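You operate a simulated robot arm through the tools that you are given. There is no shell and no other tool.

You are at the controls of a simulated two-armed robot. One attempt, no reset.

TASK
Press the red cap home on the yellow cable stub.
Fine: clamp slider at GRIP before pressing, back at FREE after. Leave the other caps and the blue stub. Where these are worked on the way, their far stop is far enough and under half their travel is too little: clamp slider.

Only the result counts: the job must be done as asked and must still hold three seconds after the hand-in. Knocking over, shifting, dropping, spilling or breaking anything else fails it. Lids that push on must go on centred and level and be pressed home; caps that screw on are set level and turned clockwise until they are tight.

THE ROBOT
Two 7-joint arms with two-finger parallel grippers on one trunk that stands fixed in place. Base frame: the origin is at the foot of the trunk, x ahead of it, y to its left, z up. Lengths are in mm, angles in degrees, forces in N, time in s.
The left shoulder is at [50, 209, 1096], the right one opposite. With the tool pointing down near the work surface each hand reaches from about 260 to 920 mm from the base axis, measured 20 degrees to its own side. Payload 4.4 kg a hand.
The tool frame of a hand sits at the grasp point between the pads (the TCP): z along the fingers, y along the line on which they close. The tips reach 23 mm beyond it. The gripper opens to 94 mm. The fingers are 38 mm wide and 10 mm thick; the gripper's body (54 by 96 mm) begins 39 mm behind the TCP.
Orientation is that of the tool frame in the base frame, as [roll, pitch, yaw] about the fixed x, y, z axes, in that order (R = Rz(yaw) Ry(pitch) Rx(roll)). With the fingers straight down and closing along the base's y, the tool's x points along the base's -x, its y along +y and its z along -z.

THE INTERFACE
- The arms move only by the tool drive_tool. It takes "left_commands", "right_commands" or both (then of equal length, played together; a hand with none holds still); each is a list of rows, each a list of 6 numbers: the shift along the tool's x, y, z in mm, then the turn, a rotation vector about the tool's x, y, z in degrees. In form: [[tx, ty, tz, wx, wy, wz], ...]. A call has 1 to 20 rows; each row shifts and turns the commanded pose from where the row before left it, along the tool's axes as they then stand. "left_hand" and "right_hand" are, for a hand that has rows, the opening, from 0 (shut) to 1 (fully open), set as the call begins (left out, the last holds). Rows are played at 5 a second. More than 50 mm and 8.6 degrees between two rows, or a gripper value outside its range, and nothing of the call is played. A pose out of reach is approached as far as the arm can. The call stops where the force on the tool passes 60 N (or 10 N more than at its start, if that is more) or the arm is blocked; 0.2 s more then pass. The fingers move at their own pace (about 108 mm/s each) and stop on an object; they squeeze with about 31 N. The grip force told is the motor's: it shows also when the fingers shut on nothing. Time passes only in rows, and 0.2 s behind the last, so rows that do not move let the fingers close. The reply holds the time, the measured pose of the TCP, the force on the tool along the base axes, the opening and the grip force, in the units named above and with some noise, with the torque about the TCP (base axes, N m) and any sound that the robot's microphone picked up.
- Cameras (640 x 400 px; columns grow to the right, rows downward): "scene" is now at [148.9, -43.9, 1289.1]; the picture's right is [-0.47, -0.88, 0.00], its down [-0.35, 0.18, -0.92] and it looks along [0.81, -0.43, -0.39] (base axes); focal length 313 px, centre (320, 200). "left" rides on the left gripper at [86, -16, -74] in its tool frame; the picture's right is [0.18, 0.98, 0.00], its down [-0.58, 0.11, -0.81] and it looks along [-0.79, 0.15, 0.59] (tool axes); focal length 243 px, centre (320, 200). "right" rides on the right gripper at [86, 16, -75] in its tool frame; the picture's right is [-0.18, 0.98, 0.00], its down [-0.58, -0.11, -0.81] and it looks along [-0.79, -0.15, 0.59] (tool axes); focal length 243 px, centre (320, 200). There is no depth. A picture from a camera that has moved, and an enlarged one, comes with that camera's place and axes in the base frame and with its lens.
- get_image(camera): a new picture of that camera. The clock stands still meanwhile.
- slide_trunk(by): slides the trunk up (or, below 0, down) by that many mm; the arms and the scene camera ride with it, the base frame stays. It gives what a move gives, with no picture.
- head_to(pan, tilt): turns the head with the scene camera to pan (to the left, within 80 degrees either way) and tilt (down, from -29 to 69), counted from straight ahead of the robot. It gives what a move gives.
- zoom(camera, box): a new picture of the part [left, top, right, bottom] of that camera's present view, enlarged. The clock stands still meanwhile.
- close_job(): hands the job in; it is judged then, once.

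Places have to be worked out from the pictures, the camera data and where the tool is seen. Open the grippers and draw the arms clear of the work before you hand the job in, unless the task says otherwise.

The tools are called after "Emit:" by a JSON object that holds its "api" and its "payload". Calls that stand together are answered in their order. drive_tool: Moves the arms, as the interface text tells. Its arguments: {"type":"object","properties":{"left_commands":{"type":"array"},"left_hand":{"type":"number"},"right_commands":{"type":"array"},"right_hand":{"type":"number"}},"required":[]} The other tools are called the same way: slide_trunk (by) moves the trunk up or down; head_to (pan, tilt) turns the head that bears the scene camera; get_image (camera) takes a picture; zoom (camera, box) takes an enlarged picture of a part of a camera's view; close_job () hands the job in.

At the start:

```text
clock: 0.0
left_tcp_pos: [581.3, -83.9, 1103.8]
left_ee_rot: [-179.9, 0.0, 179.9]
left_ft_force: [-0.2, -0.8, 0.5]
left_ft_torque: [0.01, 0.02, 0.01]
left_grip_width: 94.0
left_grasp_force: 0.1
right_tcp_pos: [373.3, -499.4, 1065.4]
right_ee_rot: [-180.0, 0.0, -180.0]
right_ft_force: [0.7, 1.0, 0.2]
right_ft_torque: [-0.06, 0.0, 0.01]
right_grip_width: 94.1
right_grasp_force: 0.0
trunk travel left (down, up): [-175.0, 388.0]
head pan, tilt (commanded): [-27.9, 23.2]
```

scene: 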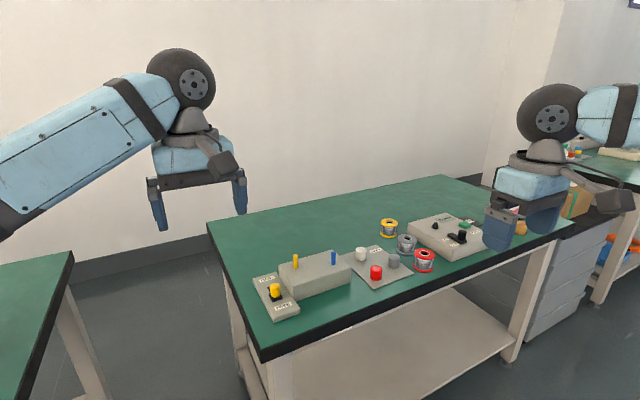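
right: 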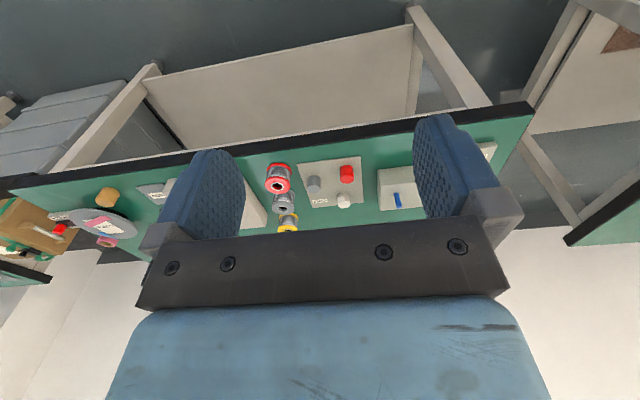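
left: 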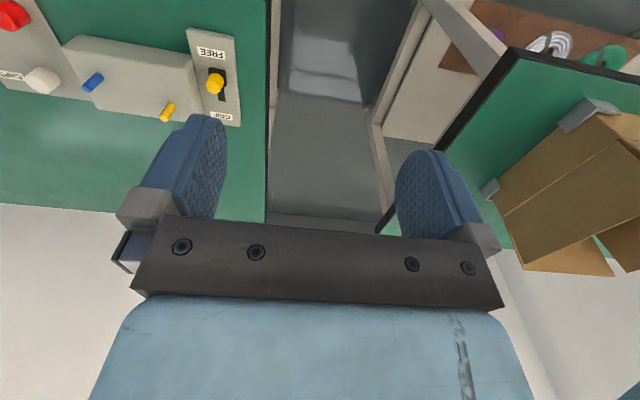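

I see the bench with a clamp slider (yellow knob), a block with yellow and blue stubs, and a tray with red, white and grey caps. I'll zoom in to get details before moving.

Emit:
{"api": "zoom", "payload": {"camera": "scene", "box": [240, 210, 480, 360]}}

Emit:
{"api": "zoom", "payload": {"camera": "left", "box": [0, 0, 272, 170]}}

Emit:
{"api": "zoom", "payload": {"camera": "right", "box": [240, 110, 520, 285]}}

```text
2.67 times, centred on (360, 285) of scene
camera zoom: at [148.9, -43.9, 1289.1], right [-0.47, -0.88, 0.0], down [-0.35, 0.18, -0.92], along [0.81, -0.43, -0.39], focal length 835 px, centre (213, -27)
```

zoom: 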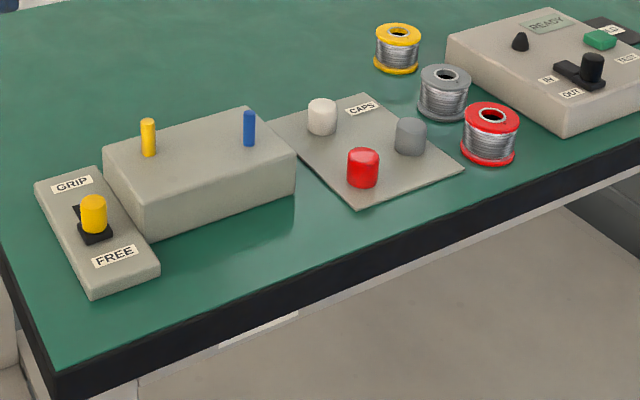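

```text
2.35 times, centred on (136, 85) of left
camera zoom: at [494.7, -99.8, 1178.5], right [-0.18, 0.98, 0.0], down [0.58, 0.11, 0.81], along [0.79, 0.15, -0.59], focal length 571 px, centre (753, 471)
```

zoom: 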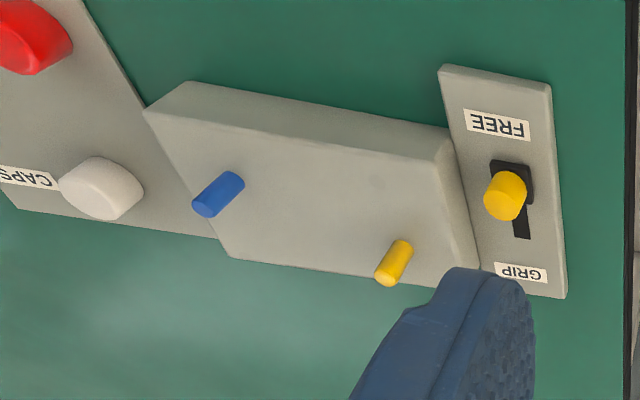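

```text
2.29 times, centred on (380, 198) of right
camera zoom: at [287.8, -482.4, 1140.1], right [0.18, 0.98, 0.0], down [0.58, -0.11, 0.81], along [0.79, -0.15, -0.59], focal length 555 px, centre (183, 206)
```

zoom: 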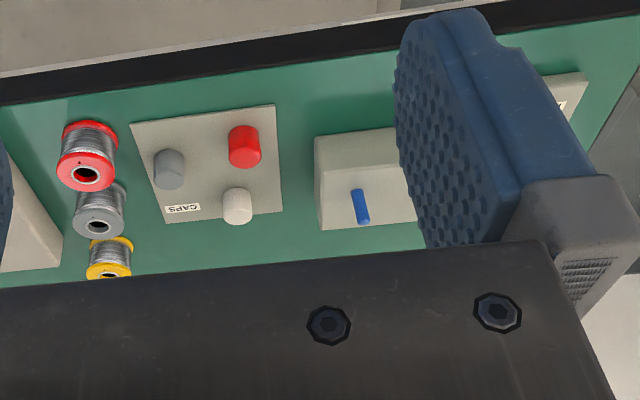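

The bench looks axis-aligned, with the slider plate near x≈740, y≈-234 and the yellow stub near (779,-307). I'll aim the head more squarely at the work to get better measurements.

Emit:
{"api": "head_to", "payload": {"pan": -28, "tilt": 40}}

```text
clock: 0.8
left_tcp_pos: [580.9, -84.6, 1105.5]
left_ee_rot: [179.9, 0.0, 180.0]
left_ft_force: [-0.3, 0.6, -0.2]
left_ft_torque: [-0.01, 0.01, 0.01]
left_grip_width: 94.0
left_grasp_force: 0.0
right_tcp_pos: [374.5, -500.2, 1065.3]
right_ee_rot: [180.0, 0.0, 179.9]
right_ft_force: [0.8, 1.4, 0.4]
right_ft_torque: [0.0, 0.0, 0.0]
right_grip_width: 93.9
right_grasp_force: 0.0
trunk travel left (down, up): [-175.0, 388.0]
head pan, tilt (commanded): [-28.0, 40.0]
```

The head is aimed; now I take the scene picture and enlarged parts of it.

Emit:
{"api": "get_image", "payload": {"camera": "scene"}}

Emit:
{"api": "zoom", "payload": {"camera": "scene", "box": [230, 120, 390, 220]}}

Emit:
{"api": "zoom", "payload": {"camera": "scene", "box": [330, 110, 490, 210]}}

```text
taken
camera scene: at [142.2, -40.6, 1262.9], right [-0.47, -0.88, 0.0], down [-0.57, 0.3, -0.77], along [0.68, -0.36, -0.64], focal length 313 px, centre (320, 200)
```

scene: 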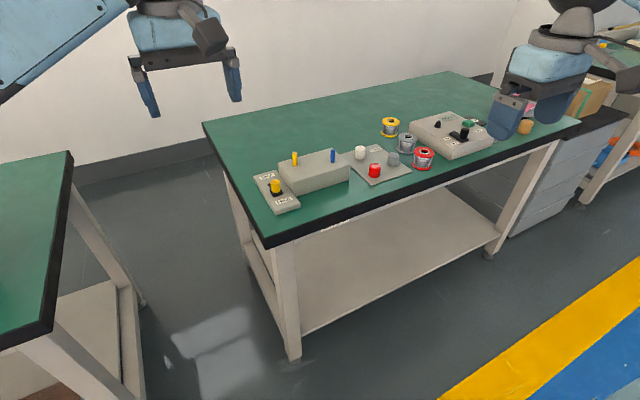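

```text
4.00 times, centred on (310, 170) of scene
camera zoom: at [142.2, -40.6, 1262.9], right [-0.47, -0.88, 0.0], down [-0.57, 0.3, -0.77], along [0.68, -0.36, -0.64], focal length 1253 px, centre (360, 320)
```

zoom: 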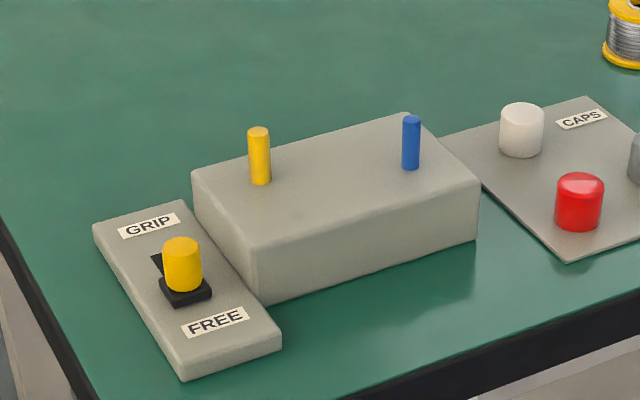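

```text
4.00 times, centred on (410, 160) of scene
camera zoom: at [142.2, -40.6, 1262.9], right [-0.47, -0.88, 0.0], down [-0.57, 0.3, -0.77], along [0.68, -0.36, -0.64], focal length 1253 px, centre (-40, 360)
```

zoom: 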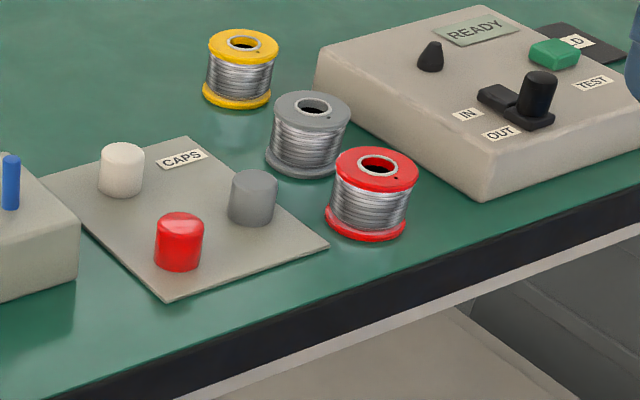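

Rough triangulation: red cap top ≈ (686,-495,797), ~32 mm wide and ~28 mm tall; yellow stub tip ≈ (775,-304,844). I'll bring the right hand over the red cap at a safe height to view it from close up.

Emit:
{"api": "drive_tool", "payload": {"right_commands": [[-30, 0, 16, 0, 0, 0], [-30, 0, 16, 0, 0, 0], [-30, 0, 16, 0, 0, 0], [-30, 0, 16, 0, 0, 0], [-30, 0, 16, 0, 0, 0], [-30, 0, 16, 0, 0, 0], [-30, 0, 16, 0, 0, 0], [-30, 0, 16, 0, 0, 0], [-30, 0, 16, 0, 0, 0], [-10, 0, 10, 0, 0, 0], [0, 0, 0, 0, 0, 0]], "right_hand": 0.6}}

Emit:
{"api": "get_image", "payload": {"camera": "right"}}

Emit:
{"api": "get_image", "payload": {"camera": "scene"}}

```text
clock: 3.2
left_tcp_pos: [580.8, -84.6, 1104.9]
left_ee_rot: [-179.9, 0.0, 180.0]
left_ft_force: [1.2, 0.5, 0.3]
left_ft_torque: [0.03, 0.0, 0.0]
left_grip_width: 93.9
left_grasp_force: 0.1
right_tcp_pos: [656.7, -499.7, 911.3]
right_ee_rot: [179.9, -0.1, -179.9]
right_ft_force: [-0.7, -0.3, 0.3]
right_ft_torque: [0.0, 0.02, -0.02]
right_grip_width: 56.2
right_grasp_force: 0.1
trunk travel left (down, up): [-175.0, 388.0]
head pan, tilt (commanded): [-28.0, 40.0]
```

```text
taken
camera right: at [568.9, -483.0, 986.4], right [0.18, 0.98, 0.0], down [0.58, -0.11, 0.81], along [0.79, -0.15, -0.59], focal length 243 px, centre (320, 200)
```

right: 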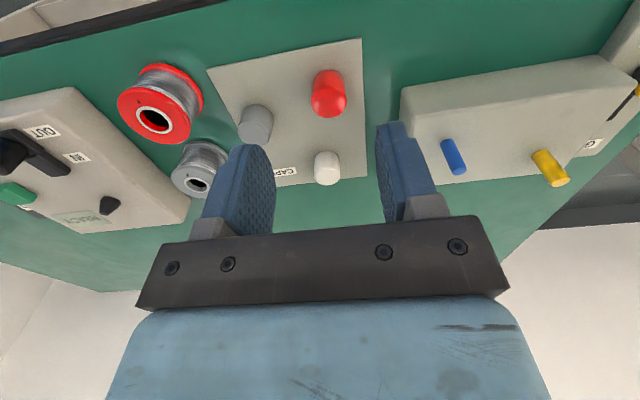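

```text
taken
camera scene: at [142.1, -40.5, 1262.9], right [-0.47, -0.88, 0.0], down [-0.57, 0.3, -0.77], along [0.68, -0.36, -0.64], focal length 313 px, centre (320, 200)
```

scene: 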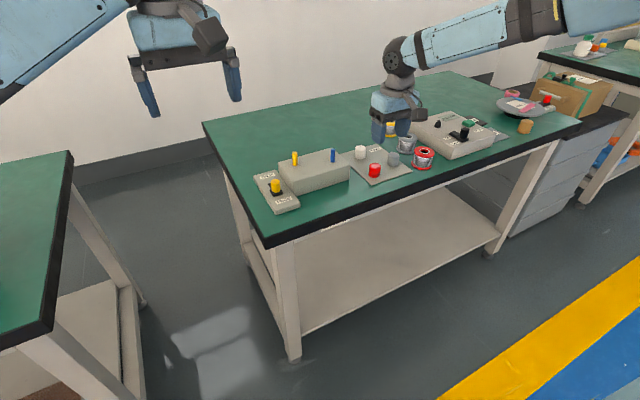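

The right hand camera now sees the tray, block and stubs. I'll enlarge these for accurate measurements.

Emit:
{"api": "zoom", "payload": {"camera": "right", "box": [200, 30, 392, 150]}}

Emit:
{"api": "zoom", "payload": {"camera": "right", "box": [400, 70, 640, 220]}}

Emit:
{"api": "zoom", "payload": {"camera": "scene", "box": [330, 110, 490, 210]}}

```text
3.33 times, centred on (296, 90) of right
camera zoom: at [568.9, -483.0, 986.4], right [0.18, 0.98, 0.0], down [0.58, -0.11, 0.81], along [0.79, -0.15, -0.59], focal length 809 px, centre (400, 567)
```

zoom: 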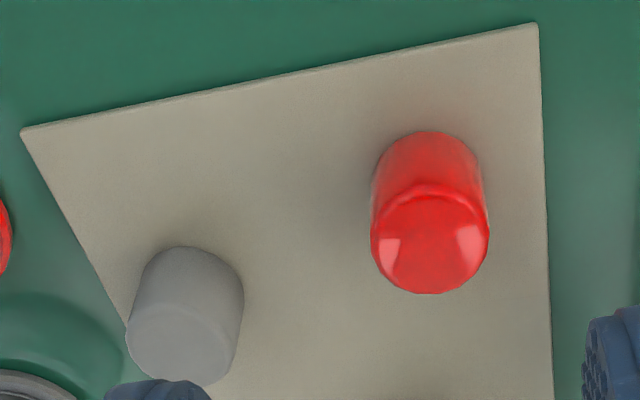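

```text
2.67 times, centred on (520, 145) of right
camera zoom: at [568.9, -483.0, 986.4], right [0.18, 0.98, 0.0], down [0.58, -0.11, 0.81], along [0.79, -0.15, -0.59], focal length 647 px, centre (-213, 347)
```

zoom: 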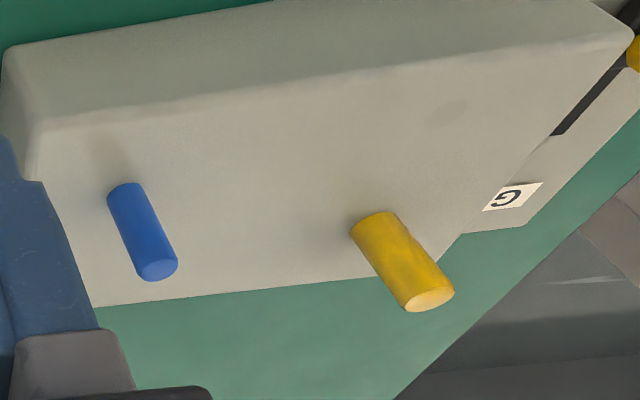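

```text
4.00 times, centred on (410, 160) of scene
camera zoom: at [142.1, -40.5, 1262.9], right [-0.47, -0.88, 0.0], down [-0.57, 0.3, -0.77], along [0.68, -0.36, -0.64], focal length 1253 px, centre (-40, 360)
```

zoom: 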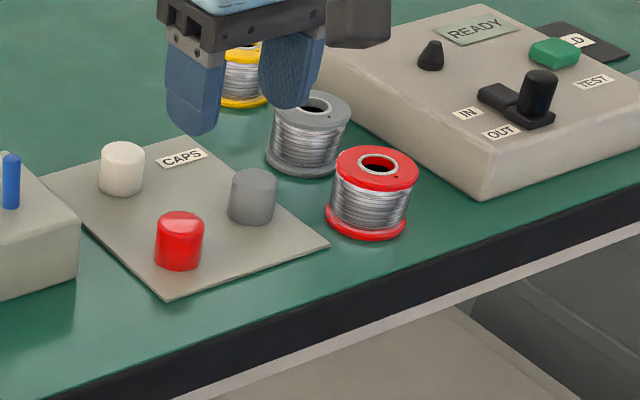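

Red cap top works out at ≈(689.5,-497.4,794), bottom z≈767; yellow stub at ≈(770.5,-302) from z≈809 to 848. Next I bring the left hand above the clamp slider to look at it closely.

Emit:
{"api": "drive_tool", "payload": {"left_commands": [[-10, -19, 20, 0, 0, 0], [-10, -19, 20, 0, 0, 0], [-10, -19, 20, 0, 0, 0], [-10, -19, 20, 0, 0, 0], [-10, -19, 20, 0, 0, 0], [-10, -19, 20, 0, 0, 0], [-10, -19, 20, 0, 0, 0], [-10, -17, 20, 0, 0, 0], [0, 0, 10, 0, 0, 0], [0, 0, 0, 0, 0, 0]], "left_hand": 0.6}}

Emit:
{"api": "get_image", "payload": {"camera": "left"}}

Emit:
{"api": "zoom", "payload": {"camera": "scene", "box": [230, 80, 422, 200]}}

```text
clock: 5.4
left_tcp_pos: [655.6, -222.6, 947.7]
left_ee_rot: [180.0, 0.0, -180.0]
left_ft_force: [0.0, -0.7, 0.1]
left_ft_torque: [0.0, 0.01, -0.01]
left_grip_width: 56.5
left_grasp_force: 0.2
left hand out of reach, approached as far as the arm can: row 8
right_tcp_pos: [656.5, -499.9, 912.3]
right_ee_rot: [-179.9, 0.1, 180.0]
right_ft_force: [0.9, -0.1, 0.3]
right_ft_torque: [0.0, -0.01, 0.05]
right_grip_width: 56.5
right_grasp_force: 0.1
trunk travel left (down, up): [-175.0, 388.0]
head pan, tilt (commanded): [-28.0, 40.0]
```

```text
taken
camera left: at [568.2, -238.1, 1022.2], right [-0.18, 0.98, 0.0], down [0.58, 0.11, 0.81], along [0.79, 0.15, -0.59], focal length 243 px, centre (320, 200)
```

left: 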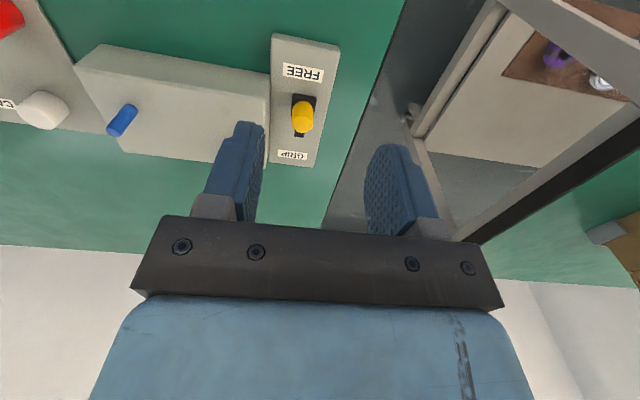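

```text
3.33 times, centred on (326, 140) of scene
camera zoom: at [142.0, -40.4, 1262.9], right [-0.47, -0.88, 0.0], down [-0.57, 0.3, -0.77], along [0.68, -0.36, -0.64], focal length 1044 px, centre (300, 400)
```

zoom: 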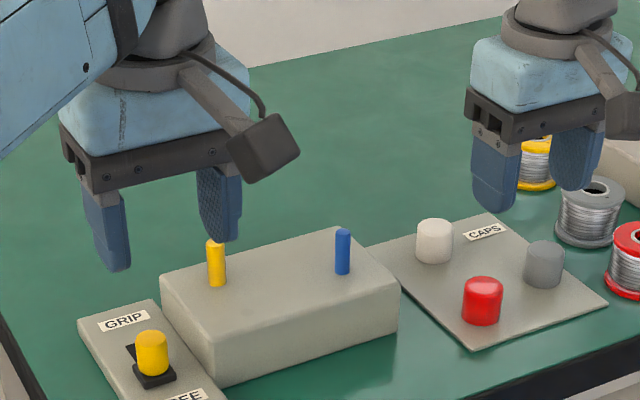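

The left arm is at its reach limit here, so the right arm will do all the work. I'll use this left view for measuring the slider, then withdraw the left arm.

Emit:
{"api": "zoom", "payload": {"camera": "left", "box": [230, 20, 390, 120]}}

Emit:
{"api": "zoom", "payload": {"camera": "left", "box": [240, 80, 368, 160]}}

Emit:
{"api": "zoom", "payload": {"camera": "scene", "box": [240, 150, 320, 200]}}

```text
4.00 times, centred on (310, 70) of left
camera zoom: at [568.2, -238.1, 1022.2], right [-0.18, 0.98, 0.0], down [0.58, 0.11, 0.81], along [0.79, 0.15, -0.59], focal length 970 px, centre (360, 720)
```

zoom: 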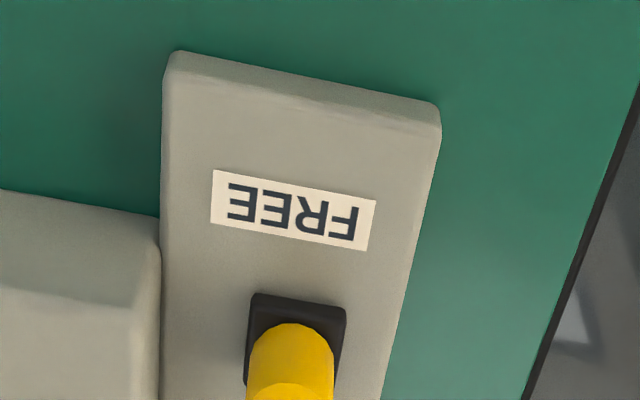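

```text
5.00 times, centred on (304, 120) of left
camera zoom: at [568.2, -238.1, 1022.2], right [-0.18, 0.98, 0.0], down [0.58, 0.11, 0.81], along [0.79, 0.15, -0.59], focal length 1213 px, centre (400, 600)
```

zoom: 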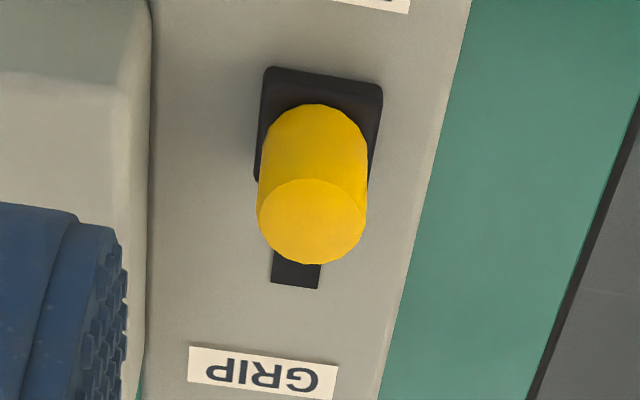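

```text
8.00 times, centred on (280, 175) of scene
camera zoom: at [142.0, -40.4, 1262.9], right [-0.47, -0.88, 0.0], down [-0.57, 0.3, -0.77], along [0.68, -0.36, -0.64], focal length 2505 px, centre (640, 400)
```

zoom: 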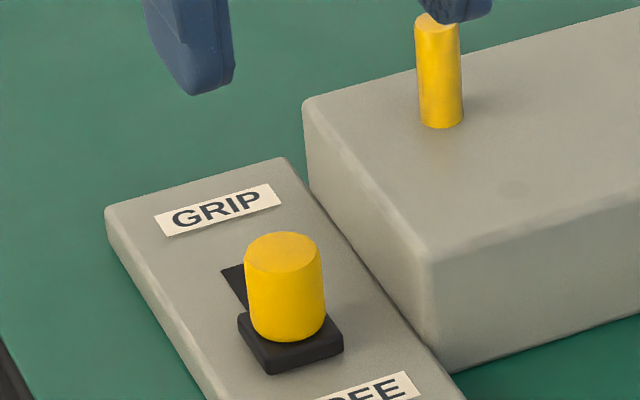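

Slider knob: top centre ≈(720,-227.7,818), ~22 mm wide, carriage on a plate at z≈784, slot running to x≈766, so ~40 mm travel in +x. I'll withdraw the left arm up and to its own side first.

Emit:
{"api": "drive_tool", "payload": {"left_commands": [[10, 20, -20, 0, 0, 0], [10, 30, -20, 0, 0, 0], [12, 35, -20, 0, 0, 0], [15, 35, -20, 0, 0, 0], [20, 35, -15, 0, 0, 0], [20, 35, -15, 0, 0, 0], [20, 35, -15, 0, 0, 0], [20, 35, -15, 0, 0, 0], [20, 35, -10, 0, 0, 0], [20, 35, -10, 0, 0, 0], [0, 0, 0, 0, 0, 0]]}}

```text
clock: 7.8
left_tcp_pos: [488.1, 105.4, 1110.3]
left_ee_rot: [180.0, -0.1, -180.0]
left_ft_force: [0.2, 0.0, -0.8]
left_ft_torque: [0.03, 0.02, 0.01]
left_grip_width: 56.3
left_grasp_force: 0.1
right_tcp_pos: [655.5, -500.5, 911.5]
right_ee_rot: [180.0, 0.0, -180.0]
right_ft_force: [0.3, -0.3, -0.5]
right_ft_torque: [0.01, 0.02, -0.01]
right_grip_width: 56.6
right_grasp_force: 0.1
trunk travel left (down, up): [-175.0, 388.0]
head pan, tilt (commanded): [-28.0, 40.0]
```

Left arm is clear. Now I move the right hand, fingers shut, over to just behind (−x side of) the slider knob, staying at z≈912 above the stubs.

Emit:
{"api": "drive_tool", "payload": {"right_commands": [[-1, 30, 0, 0, 0, 0], [-2, 30, 0, 0, 0, 0], [-2, 30, 0, 0, 0, 0], [-2, 30, 0, 0, 0, 0], [-2, 30, 0, 0, 0, 0], [-2, 30, 0, 0, 0, 0], [-2, 30, 0, 0, 0, 0], [-1, 30, 0, 0, 0, 0], [0, 32, 0, 0, 0, 0], [0, 0, 0, 0, 0, 0]], "right_hand": 0}}

Emit:
{"api": "get_image", "payload": {"camera": "right"}}

Emit:
{"api": "zoom", "payload": {"camera": "scene", "box": [230, 80, 422, 200]}}

```text
clock: 10.0
left_tcp_pos: [487.9, 105.8, 1109.5]
left_ee_rot: [-180.0, 0.0, 180.0]
left_ft_force: [-0.2, -0.3, -0.4]
left_ft_torque: [-0.01, 0.0, 0.01]
left_grip_width: 56.2
left_grasp_force: 0.1
right_tcp_pos: [651.2, -241.3, 920.7]
right_ee_rot: [179.9, 0.0, 179.8]
right_ft_force: [-0.5, -0.1, 1.0]
right_ft_torque: [0.01, -0.03, 0.0]
right_grip_width: 0.0
right_grasp_force: 30.6
right hand out of reach, approached as far as the arm can: row 8, 9
trunk travel left (down, up): [-175.0, 388.0]
head pan, tilt (commanded): [-28.0, 40.0]
```

```text
taken
camera right: at [564.9, -225.7, 994.2], right [0.18, 0.98, 0.0], down [0.58, -0.11, 0.81], along [0.79, -0.15, -0.59], focal length 243 px, centre (320, 200)
```

right: 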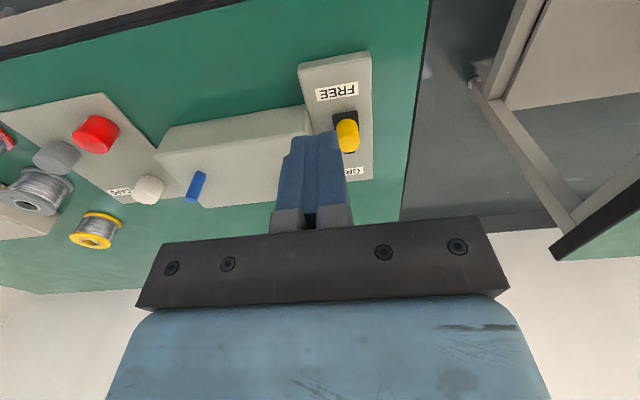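

```text
3.33 times, centred on (326, 140) of scene
camera zoom: at [142.3, -40.7, 1262.8], right [-0.47, -0.88, 0.0], down [-0.57, 0.3, -0.77], along [0.68, -0.36, -0.64], focal length 1044 px, centre (300, 400)
```

zoom: 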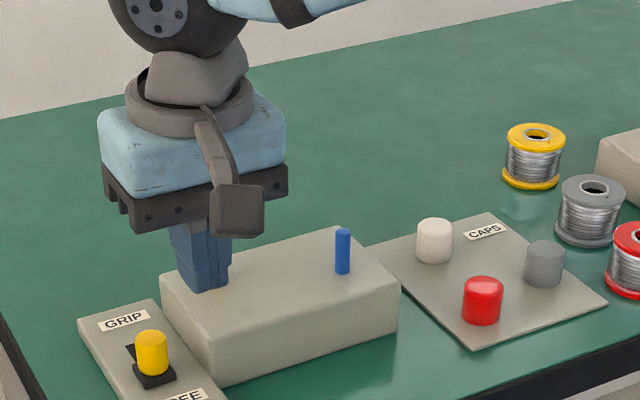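

The right arm was stopped short at (651,-241,921) although that is not far from its shoulder, so a joint limit is likely. I'll test whether turning the hand about the vertical relieves it, at this safe height.

Emit:
{"api": "drive_tool", "payload": {"right_commands": [[0, 0, 0, 0, 0, -8], [0, 0, 0, 0, 0, -8], [0, 0, 0, 0, 0, -8], [0, 0, 0, 0, 0, 0]]}}

```text
clock: 11.0
left_tcp_pos: [487.8, 105.4, 1109.5]
left_ee_rot: [180.0, 0.0, -180.0]
left_ft_force: [0.6, 0.6, -0.1]
left_ft_torque: [-0.01, -0.02, 0.0]
left_grip_width: 56.3
left_grasp_force: 0.0
right_tcp_pos: [652.2, -243.2, 919.5]
right_ee_rot: [180.0, 0.0, -155.9]
right_ft_force: [-0.3, -0.5, 0.8]
right_ft_torque: [0.05, 0.02, 0.01]
right_grip_width: 0.0
right_grasp_force: 31.1
trunk travel left (down, up): [-175.0, 388.0]
head pan, tilt (commanded): [-28.0, 40.0]
```

The turn worked (yaw now 204°, position held). Now I try the forward-left step again to see if the reach is relieved.

Emit:
{"api": "drive_tool", "payload": {"right_commands": [[-11.3, 3.2, 0, 0, 0, 0], [-11.3, 3.2, 0, 0, 0, 0], [0, 0, 0, 0, 0, 0]]}}

```text
clock: 11.8
left_tcp_pos: [487.5, 104.4, 1110.6]
left_ee_rot: [179.9, 0.0, -180.0]
left_ft_force: [0.1, -0.3, 0.4]
left_ft_torque: [0.04, -0.04, -0.02]
left_grip_width: 56.3
left_grasp_force: 0.0
right_tcp_pos: [655.5, -241.4, 928.7]
right_ee_rot: [-180.0, 0.0, -156.1]
right_ft_force: [-0.1, -0.5, 0.2]
right_ft_torque: [0.0, -0.02, 0.0]
right_grip_width: 0.0
right_grasp_force: 30.6
right hand out of reach, approached as far as the arm can: row 1, 2
trunk travel left (down, up): [-175.0, 388.0]
head pan, tilt (commanded): [-28.0, 40.0]
```

Still limited, with the hand pushed upward rather than forward. I'll look at how the right arm is posed to understand which limit is being hit.

Emit:
{"api": "head_to", "payload": {"pan": -25, "tilt": 8}}

Emit:
{"api": "get_image", "payload": {"camera": "scene"}}

```text
clock: 12.8
left_tcp_pos: [487.7, 105.7, 1110.6]
left_ee_rot: [-180.0, 0.1, 180.0]
left_ft_force: [-0.1, 0.2, -0.5]
left_ft_torque: [-0.04, 0.0, 0.0]
left_grip_width: 56.5
left_grasp_force: 0.0
right_tcp_pos: [656.0, -241.8, 927.6]
right_ee_rot: [179.9, 0.0, -156.0]
right_ft_force: [-0.2, 0.5, 0.9]
right_ft_torque: [0.0, -0.02, 0.01]
right_grip_width: 0.0
right_grasp_force: 31.8
trunk travel left (down, up): [-175.0, 388.0]
head pan, tilt (commanded): [-25.0, 8.0]
```

```text
taken
camera scene: at [151.0, -39.8, 1313.7], right [-0.42, -0.91, 0.0], down [-0.13, 0.06, -0.99], along [0.9, -0.42, -0.14], focal length 313 px, centre (320, 200)
```

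scene: 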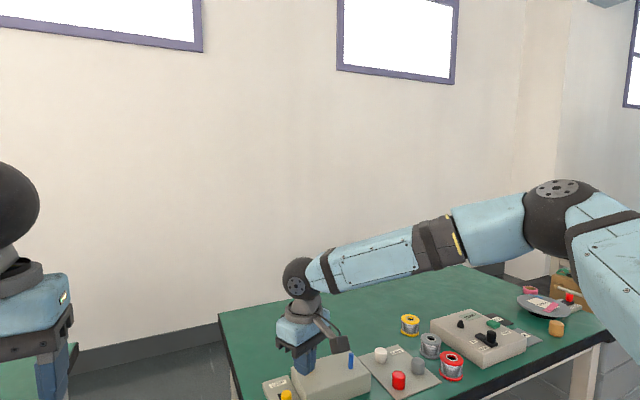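

The elbow is swung far out to the right with lots of reserve, so this is a joint-limit posture rather than a distance limit. I'll test whether a lower path (back a little, down, then forward) goes further, over the open bench in front of the plate.

Emit:
{"api": "drive_tool", "payload": {"right_commands": [[18, 8, 10, 0, 0, 8], [18, 8, 20, 0, 0, 8], [6, 0, 20, 0, 0, 8], [0, 0, 20, 0, 0, 0], [0, 0, 10, 0, 0, 0], [0, 0, 0, 0, 0, 0]]}}

```text
clock: 14.2
left_tcp_pos: [487.7, 105.8, 1111.1]
left_ee_rot: [180.0, 0.0, 180.0]
left_ft_force: [-0.1, -0.3, 0.5]
left_ft_torque: [-0.01, 0.01, 0.02]
left_grip_width: 56.4
left_grasp_force: 0.0
right_tcp_pos: [605.7, -244.5, 852.0]
right_ee_rot: [179.9, 0.0, -180.0]
right_ft_force: [0.1, 0.3, 0.1]
right_ft_torque: [-0.03, -0.02, 0.01]
right_grip_width: 0.0
right_grasp_force: 31.2
right hand out of reach, approached as far as the arm can: row 5
trunk travel left (down, up): [-175.0, 388.0]
head pan, tilt (commanded): [-25.0, 8.0]
```

It stopped at (606,-244,852), consistent with the elbow being stuck out to the right. Let me look at the arm posture again.

Emit:
{"api": "get_image", "payload": {"camera": "scene"}}

Emit:
{"api": "get_image", "payload": {"camera": "left"}}

```text
taken
camera scene: at [151.0, -39.8, 1313.8], right [-0.42, -0.91, 0.0], down [-0.13, 0.06, -0.99], along [0.9, -0.42, -0.14], focal length 313 px, centre (320, 200)
```

scene: 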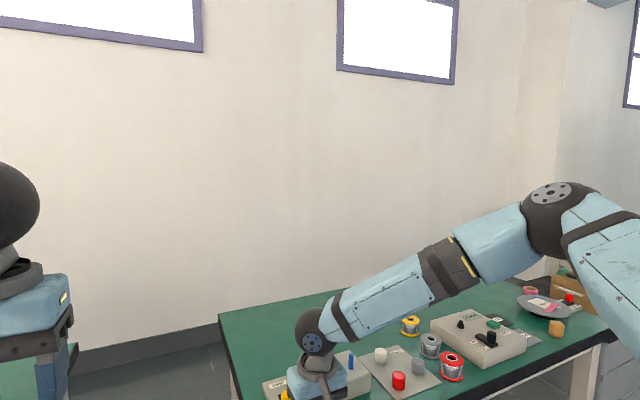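

```text
taken
camera left: at [400.8, 89.2, 1184.2], right [-0.18, 0.98, 0.0], down [0.58, 0.11, 0.81], along [0.79, 0.15, -0.59], focal length 243 px, centre (320, 200)
```

left: 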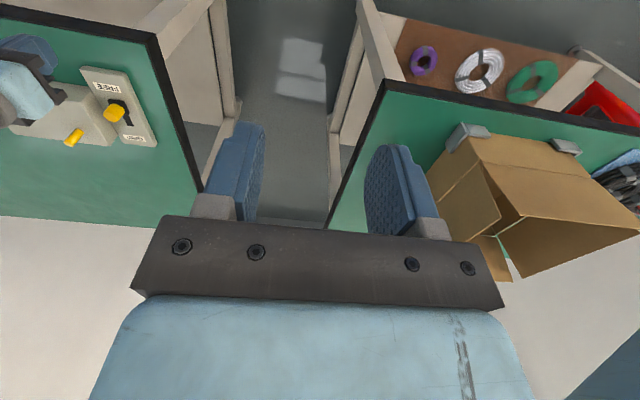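

The elbow stays pinned out to the right. I'll back out, raise, and try a different route: extend forward on the right side first and then sweep left at longer reach, keeping well above everything.

Emit:
{"api": "drive_tool", "payload": {"right_commands": [[0, 0, -25, 0, 0, 0], [0, 0, -25, 0, 0, 0], [0, -25, -25, 0, 0, 0], [0, -40, -10, 0, 0, 0], [0, -40, 0, 0, 0, 0], [0, -40, 0, 0, 0, 0], [0, -40, 0, 0, 0, 0], [-30, 0, 0, 0, 0, 0], [-30, 0, 0, 0, 0, 0], [-30, 0, 0, 0, 0, 0], [-30, 0, 0, 0, 0, 0], [-30, 0, 0, 0, 0, 0], [-20, 0, 0, 0, 0, 0], [0, 0, 0, 0, 0, 0]]}}

Emit:
{"api": "get_image", "payload": {"camera": "scene"}}

```text
clock: 17.2
left_tcp_pos: [488.2, 105.2, 1109.6]
left_ee_rot: [-180.0, 0.0, -180.0]
left_ft_force: [-0.1, -0.4, -0.8]
left_ft_torque: [0.02, 0.0, 0.0]
left_grip_width: 56.4
left_grasp_force: 0.0
right_tcp_pos: [760.2, -431.5, 941.8]
right_ee_rot: [180.0, 0.0, -180.0]
right_ft_force: [-0.3, 0.6, -0.5]
right_ft_torque: [0.0, 0.03, -0.02]
right_grip_width: 0.0
right_grasp_force: 31.2
right hand out of reach, approached as far as the arm can: row 13
trunk travel left (down, up): [-175.0, 388.0]
head pan, tilt (commanded): [-25.0, 8.0]
```

```text
taken
camera scene: at [151.4, -39.6, 1313.7], right [-0.42, -0.91, 0.0], down [-0.13, 0.06, -0.99], along [0.9, -0.42, -0.14], focal length 313 px, centre (320, 200)
```

scene: 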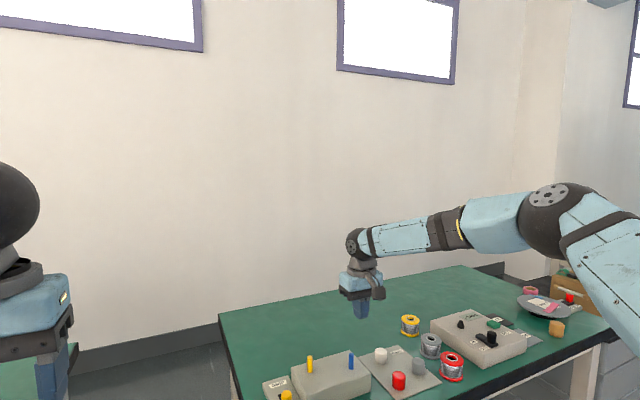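

The stop points fit a sphere of ~388 mm about one fixed elbow position (396,-500,1226), so the right shoulder is at a joint-limit corner. Let me look at both arms' postures to find a better way round.

Emit:
{"api": "head_to", "payload": {"pan": -60, "tilt": 15}}

Emit:
{"api": "get_image", "payload": {"camera": "scene"}}

Emit:
{"api": "head_to", "payload": {"pan": 45, "tilt": 15}}

Emit:
{"api": "get_image", "payload": {"camera": "scene"}}

```text
clock: 18.2
left_tcp_pos: [487.4, 104.0, 1110.9]
left_ee_rot: [179.9, 0.0, -180.0]
left_ft_force: [-0.2, 0.4, -1.2]
left_ft_torque: [0.01, 0.03, 0.01]
left_grip_width: 56.5
left_grasp_force: 0.1
right_tcp_pos: [758.3, -432.6, 941.8]
right_ee_rot: [180.0, 0.1, 180.0]
right_ft_force: [-0.5, -0.2, -0.2]
right_ft_torque: [0.0, 0.08, -0.02]
right_grip_width: 0.0
right_grasp_force: 30.8
trunk travel left (down, up): [-175.0, 388.0]
head pan, tilt (commanded): [-60.0, 15.0]
```

```text
taken
camera scene: at [113.8, -81.5, 1302.5], right [-0.87, -0.5, 0.0], down [-0.13, 0.22, -0.97], along [0.48, -0.84, -0.26], focal length 313 px, centre (320, 200)
```

scene: 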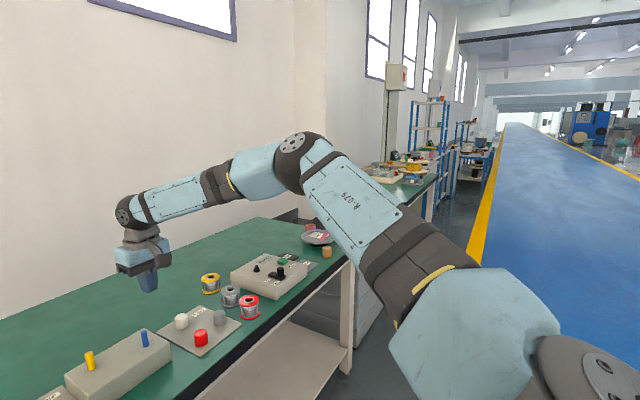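

```text
clock: 20.0
left_tcp_pos: [487.9, 104.9, 1111.1]
left_ee_rot: [180.0, 0.0, -180.0]
left_ft_force: [0.7, -0.3, -0.7]
left_ft_torque: [-0.03, -0.01, 0.0]
left_grip_width: 56.6
left_grasp_force: 0.0
right_tcp_pos: [759.5, -432.3, 943.2]
right_ee_rot: [-180.0, 0.1, 180.0]
right_ft_force: [-0.2, -0.7, 0.2]
right_ft_torque: [0.0, -0.05, -0.03]
right_grip_width: 0.0
right_grasp_force: 31.6
trunk travel left (down, up): [-175.0, 388.0]
head pan, tilt (commanded): [45.0, 15.0]
```

```text
taken
camera scene: at [133.2, 65.4, 1302.4], right [0.71, -0.71, 0.0], down [-0.18, -0.18, -0.97], along [0.68, 0.68, -0.26], focal length 313 px, centre (320, 200)
```

scene: 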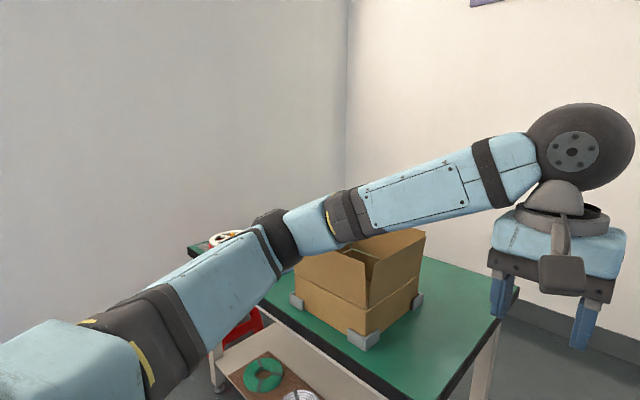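

The left arm has its elbow lower, while the right arm's elbow is raised and out, which seems to be the trouble. I'll retreat the right hand to open space and tilt it sideways (fingers toward the left) to coax the elbow downward, checking the posture.

Emit:
{"api": "head_to", "payload": {"pan": -45, "tilt": 12}}

Emit:
{"api": "drive_tool", "payload": {"right_commands": [[30, 0, -15, 0, 0, 0], [30, 0, -15, 0, 0, 0], [30, 0, -15, 0, 0, 0], [30, 0, -15, 0, 0, 0], [30, 0, 0, 0, 0, 0], [20, 0, 0, 0, 0, 0], [0, 0, 0, 0, 0, 0]]}}

Emit:
{"api": "get_image", "payload": {"camera": "scene"}}

```text
clock: 21.6
left_tcp_pos: [487.5, 105.0, 1110.4]
left_ee_rot: [180.0, 0.0, 179.9]
left_ft_force: [0.3, -0.1, 0.0]
left_ft_torque: [0.0, 0.03, 0.02]
left_grip_width: 56.4
left_grasp_force: 0.1
right_tcp_pos: [758.7, -431.2, 943.6]
right_ee_rot: [-180.0, 0.2, 180.0]
right_ft_force: [-0.1, -0.5, 0.4]
right_ft_torque: [-0.01, -0.04, 0.0]
right_grip_width: 0.2
right_grasp_force: 30.6
trunk travel left (down, up): [-175.0, 388.0]
head pan, tilt (commanded): [-45.0, 12.0]
```

```text
clock: 23.2
left_tcp_pos: [487.4, 104.2, 1109.6]
left_ee_rot: [180.0, 0.1, 180.0]
left_ft_force: [0.6, 0.4, -0.3]
left_ft_torque: [0.01, 0.0, -0.01]
left_grip_width: 56.5
left_grasp_force: 0.1
right_tcp_pos: [589.0, -433.9, 1002.1]
right_ee_rot: [180.0, 0.1, 179.9]
right_ft_force: [0.0, 0.8, 0.4]
right_ft_torque: [0.03, 0.0, -0.01]
right_grip_width: 0.0
right_grasp_force: 31.2
trunk travel left (down, up): [-175.0, 388.0]
head pan, tilt (commanded): [-45.0, 12.0]
```

```text
taken
camera scene: at [133.2, -66.6, 1307.3], right [-0.71, -0.71, 0.0], down [-0.15, 0.15, -0.98], along [0.69, -0.69, -0.21], focal length 313 px, centre (320, 200)
```

scene: 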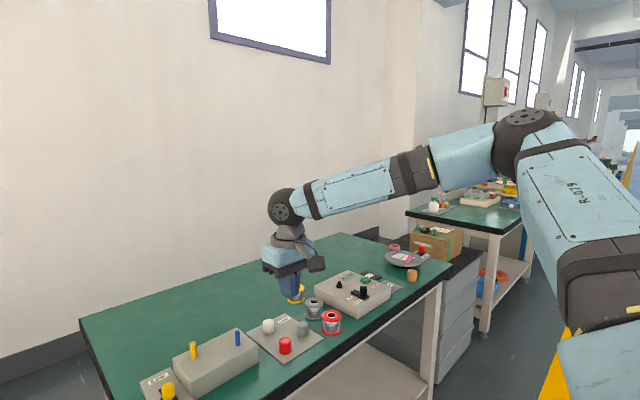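

The elbow is indeed high and outward (~z 1300). Now I tilt the hand about the forward axis so the fingers swing left, to draw the elbow down.

Emit:
{"api": "drive_tool", "payload": {"right_commands": [[0, 0, 0, -8, 0, 0], [0, 0, 0, -8, 0, 0], [0, 0, 0, -8, 0, 0], [0, 0, 0, -8, 0, 0], [0, 0, 0, -8, 0, 0], [0, 0, 0, -8, 0, 0], [0, 0, 0, 0, 0, 0]]}}

Emit:
{"api": "get_image", "payload": {"camera": "scene"}}

```text
clock: 24.9
left_tcp_pos: [487.4, 105.4, 1110.1]
left_ee_rot: [180.0, 0.0, 180.0]
left_ft_force: [0.0, -0.2, 0.5]
left_ft_torque: [0.04, 0.0, 0.0]
left_grip_width: 56.4
left_grasp_force: 0.1
right_tcp_pos: [589.7, -434.7, 1002.3]
right_ee_rot: [131.9, 0.0, 179.9]
right_ft_force: [0.2, -0.1, -0.2]
right_ft_torque: [0.01, 0.0, -0.02]
right_grip_width: 0.0
right_grasp_force: 31.2
trunk travel left (down, up): [-175.0, 388.0]
head pan, tilt (commanded): [-45.0, 12.0]
```

```text
taken
camera scene: at [132.9, -66.3, 1307.4], right [-0.71, -0.71, 0.0], down [-0.15, 0.15, -0.98], along [0.69, -0.69, -0.21], focal length 313 px, centre (320, 200)
```

scene: 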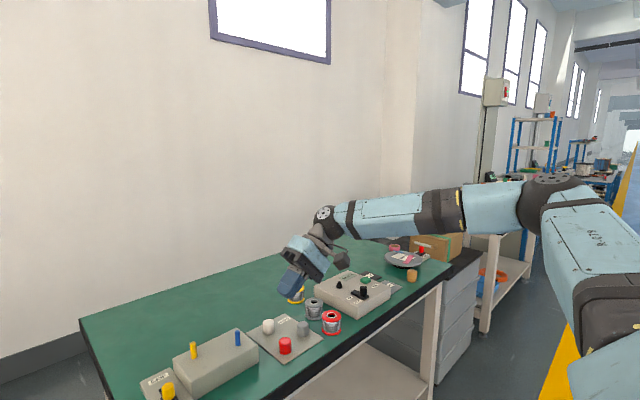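

The elbow dropped about 100 mm. I continue the tilt further to push it lower.

Emit:
{"api": "drive_tool", "payload": {"right_commands": [[0, 0, 0, -8, 0, 0], [0, 0, 0, -8, 0, 0], [0, 0, 0, -8, 0, 0], [0, 0, 0, -8, 0, 0], [0, 0, 0, -8, 0, 0], [0, 0, 0, -8, 0, 0], [0, 0, 0, 0, 0, 0]]}}

Emit:
{"api": "get_image", "payload": {"camera": "scene"}}

```text
clock: 26.4
left_tcp_pos: [487.3, 104.5, 1109.3]
left_ee_rot: [-180.0, 0.0, -179.9]
left_ft_force: [0.7, 0.0, 1.4]
left_ft_torque: [0.03, 0.02, 0.0]
left_grip_width: 56.5
left_grasp_force: 0.2
right_tcp_pos: [585.0, -433.8, 1004.7]
right_ee_rot: [116.4, 0.0, 180.0]
right_ft_force: [0.3, -0.4, 0.0]
right_ft_torque: [-0.02, -0.01, -0.03]
right_grip_width: 0.0
right_grasp_force: 31.1
right hand out of reach, approached as far as the arm can: row 2, 3, 4, 5, 6
trunk travel left (down, up): [-175.0, 388.0]
head pan, tilt (commanded): [-45.0, 12.0]
```

```text
taken
camera scene: at [133.0, -66.5, 1307.3], right [-0.71, -0.71, 0.0], down [-0.15, 0.15, -0.98], along [0.69, -0.69, -0.21], focal length 313 px, centre (320, 200)
```

scene: 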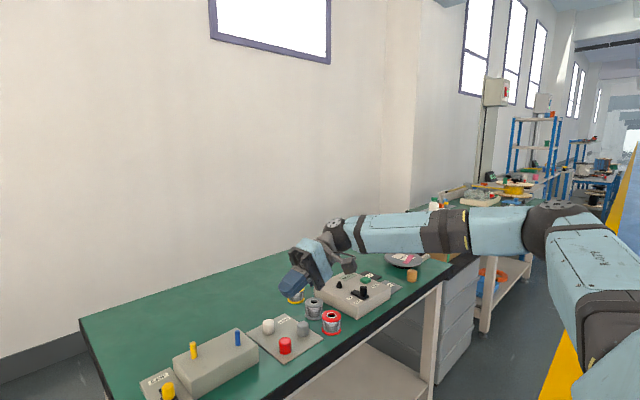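

Tilt limit reached at 64° with the elbow lower still. Now I un-tilt and see whether the elbow stays lower.

Emit:
{"api": "drive_tool", "payload": {"right_commands": [[0, 0, 0, 8, 0, 0], [0, 0, 0, 8, 0, 0], [0, 0, 0, 8, 0, 0], [0, 0, 0, 8, 0, 0], [0, 0, 0, 8, 0, 0], [0, 0, 0, 8, 0, 0], [0, 0, 0, 8, 0, 0], [0, 0, 0, 7.6, 0, 0], [0, 0, 0, 0, 0, 0]]}}

Emit:
{"api": "get_image", "payload": {"camera": "scene"}}

```text
clock: 28.4
left_tcp_pos: [488.0, 104.2, 1110.4]
left_ee_rot: [179.9, 0.0, 179.9]
left_ft_force: [1.0, 0.0, -0.2]
left_ft_torque: [-0.02, -0.01, 0.0]
left_grip_width: 56.3
left_grasp_force: 0.1
right_tcp_pos: [583.5, -433.7, 1004.2]
right_ee_rot: [-179.9, 0.0, 179.9]
right_ft_force: [-0.8, -0.2, -1.3]
right_ft_torque: [-0.05, -0.01, 0.0]
right_grip_width: 0.0
right_grasp_force: 31.2
trunk travel left (down, up): [-175.0, 388.0]
head pan, tilt (commanded): [-45.0, 12.0]
```

```text
taken
camera scene: at [133.0, -67.0, 1307.3], right [-0.71, -0.71, 0.0], down [-0.15, 0.15, -0.98], along [0.69, -0.69, -0.21], focal length 313 px, centre (320, 200)
```

scene: 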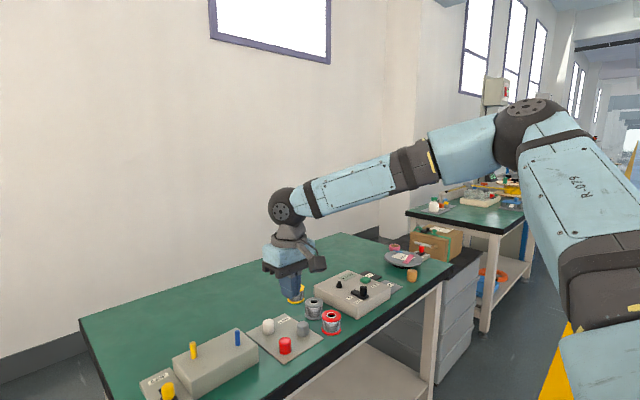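

The elbow went right back up, so the solver keeps this posture branch; likely the shoulder is in a "flipped" branch that must pass through the arm-straight-sideways pose. I'll check the free space to the right of the robot before taking the hand down there.

Emit:
{"api": "head_to", "payload": {"pan": -70, "tilt": 35}}

Emit:
{"api": "get_image", "payload": {"camera": "scene"}}

```text
clock: 29.3
left_tcp_pos: [488.5, 104.8, 1110.3]
left_ee_rot: [-180.0, -0.1, -180.0]
left_ft_force: [0.5, -0.4, 0.0]
left_ft_torque: [0.02, -0.01, -0.03]
left_grip_width: 56.2
left_grasp_force: 0.2
right_tcp_pos: [584.1, -433.7, 1005.5]
right_ee_rot: [180.0, 0.1, 179.8]
right_ft_force: [0.2, 0.5, 0.0]
right_ft_torque: [0.02, 0.01, 0.02]
right_grip_width: 0.0
right_grasp_force: 30.8
trunk travel left (down, up): [-175.0, 388.0]
head pan, tilt (commanded): [-70.0, 35.0]
```

```text
taken
camera scene: at [97.3, -83.4, 1270.5], right [-0.94, -0.34, 0.0], down [-0.2, 0.54, -0.82], along [0.28, -0.77, -0.57], focal length 313 px, centre (320, 200)
```

scene: 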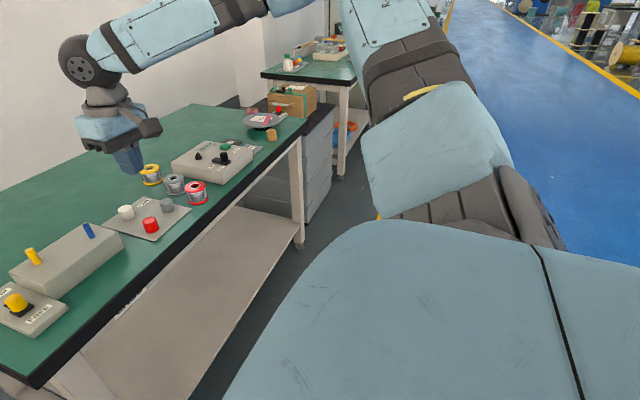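

The floor space to the right and in front of the robot (x<600) is free. I'll pull the hand back to about (400,-560) and lower it there to bring the elbow down through the sideways pose.

Emit:
{"api": "drive_tool", "payload": {"right_commands": [[31, -21, 0, 0, 0, 0], [31, -21, 0, 0, 0, 0], [31, -21, 0, 0, 0, 0], [31, -21, 0, 0, 0, 0], [31, -21, 0, 0, 0, 0], [31, -21, 0, 0, 0, 0], [0, 0, 30, 0, 0, 0], [0, 0, 30, 0, 0, 0], [0, 0, 30, 0, 0, 0], [0, 0, 30, 0, 0, 0], [0, 0, 30, 0, 0, 0], [0, 0, 30, 0, 0, 0], [0, 0, 30, 0, 0, 0], [0, 0, 0, 0, 0, 0]]}}

Emit:
{"api": "get_image", "payload": {"camera": "scene"}}

```text
clock: 32.3
left_tcp_pos: [487.5, 104.8, 1110.6]
left_ee_rot: [-180.0, 0.1, 180.0]
left_ft_force: [0.4, -0.4, 0.6]
left_ft_torque: [-0.02, 0.03, -0.03]
left_grip_width: 56.3
left_grasp_force: 0.0
right_tcp_pos: [399.2, -560.4, 795.3]
right_ee_rot: [-179.9, 0.0, 180.0]
right_ft_force: [0.8, -0.5, 0.1]
right_ft_torque: [0.04, 0.01, 0.0]
right_grip_width: 0.0
right_grasp_force: 30.6
trunk travel left (down, up): [-175.0, 388.0]
head pan, tilt (commanded): [-70.0, 35.0]
```

```text
taken
camera scene: at [97.0, -83.0, 1270.5], right [-0.94, -0.34, 0.0], down [-0.2, 0.54, -0.82], along [0.28, -0.77, -0.57], focal length 313 px, centre (320, 200)
```

scene: 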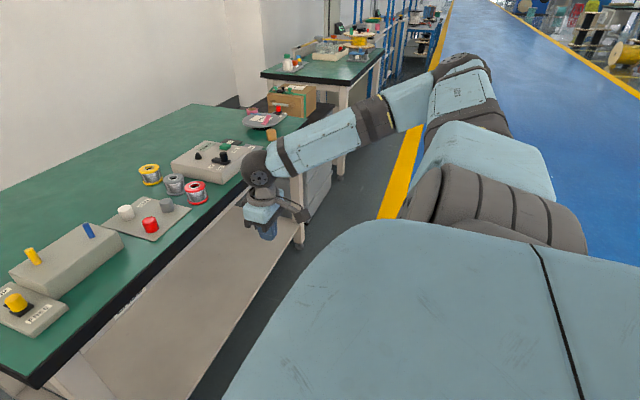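

The upper arm is now almost straight sideways, as intended. I lower the hand further so the elbow drops below shoulder height and crosses over.

Emit:
{"api": "drive_tool", "payload": {"right_commands": [[0, 0, 20, 0, 0, 0], [0, 0, 20, 0, 0, 0], [0, 0, 20, 0, 0, 0], [0, 0, 20, 0, 0, 0], [0, 0, 20, 0, 0, 0], [0, 0, 20, 0, 0, 0], [0, 0, 20, 0, 0, 0], [0, 0, 20, 0, 0, 0], [0, 0, 0, 0, 0, 0]]}}

Emit:
{"api": "get_image", "payload": {"camera": "scene"}}

```text
clock: 34.3
left_tcp_pos: [488.4, 105.0, 1110.3]
left_ee_rot: [-180.0, 0.0, -180.0]
left_ft_force: [-0.4, 0.2, -0.8]
left_ft_torque: [0.0, -0.01, 0.0]
left_grip_width: 56.3
left_grasp_force: 0.0
right_tcp_pos: [399.4, -560.0, 634.7]
right_ee_rot: [-179.9, 0.1, 179.8]
right_ft_force: [-0.1, 0.3, 0.1]
right_ft_torque: [0.0, -0.03, -0.06]
right_grip_width: 0.0
right_grasp_force: 30.6
trunk travel left (down, up): [-175.0, 388.0]
head pan, tilt (commanded): [-70.0, 35.0]
```

```text
taken
camera scene: at [97.1, -83.2, 1270.5], right [-0.94, -0.34, 0.0], down [-0.2, 0.54, -0.82], along [0.28, -0.77, -0.57], focal length 313 px, centre (320, 200)
```

scene: 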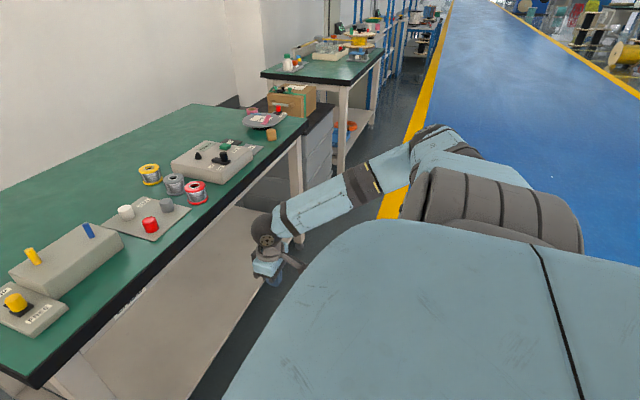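

The elbow is now below shoulder height, so the branch should have switched. Keeping low, I bring the hand inward to (420,-300) before raising it.

Emit:
{"api": "drive_tool", "payload": {"right_commands": [[-2, 30, 0, 0, 0, 0], [-2, 30, 0, 0, 0, 0], [-2, 30, 0, 0, 0, 0], [-2, 30, 0, 0, 0, 0], [-2, 30, 0, 0, 0, 0], [-2, 30, 0, 0, 0, 0], [-2, 30, 0, 0, 0, 0], [-2, 30, 0, 0, 0, 0], [-2, 20, 0, 0, 0, 0], [0, 0, 0, 0, 0, 0]]}}

Emit:
{"api": "get_image", "payload": {"camera": "scene"}}

```text
clock: 36.5
left_tcp_pos: [487.4, 104.9, 1109.8]
left_ee_rot: [-180.0, 0.1, 180.0]
left_ft_force: [0.5, -0.5, 0.5]
left_ft_torque: [0.02, 0.0, 0.04]
left_grip_width: 56.4
left_grasp_force: 0.1
right_tcp_pos: [417.9, -299.8, 634.5]
right_ee_rot: [-179.8, 0.1, 179.9]
right_ft_force: [0.7, 0.4, 0.4]
right_ft_torque: [0.03, 0.0, 0.02]
right_grip_width: 0.0
right_grasp_force: 30.6
trunk travel left (down, up): [-175.0, 388.0]
head pan, tilt (commanded): [-70.0, 35.0]
```

```text
taken
camera scene: at [97.2, -83.4, 1270.4], right [-0.94, -0.34, 0.0], down [-0.2, 0.54, -0.82], along [0.28, -0.77, -0.57], focal length 313 px, centre (320, 200)
```

scene: 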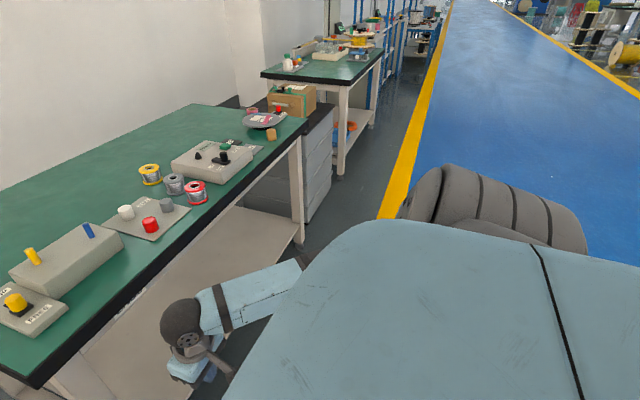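

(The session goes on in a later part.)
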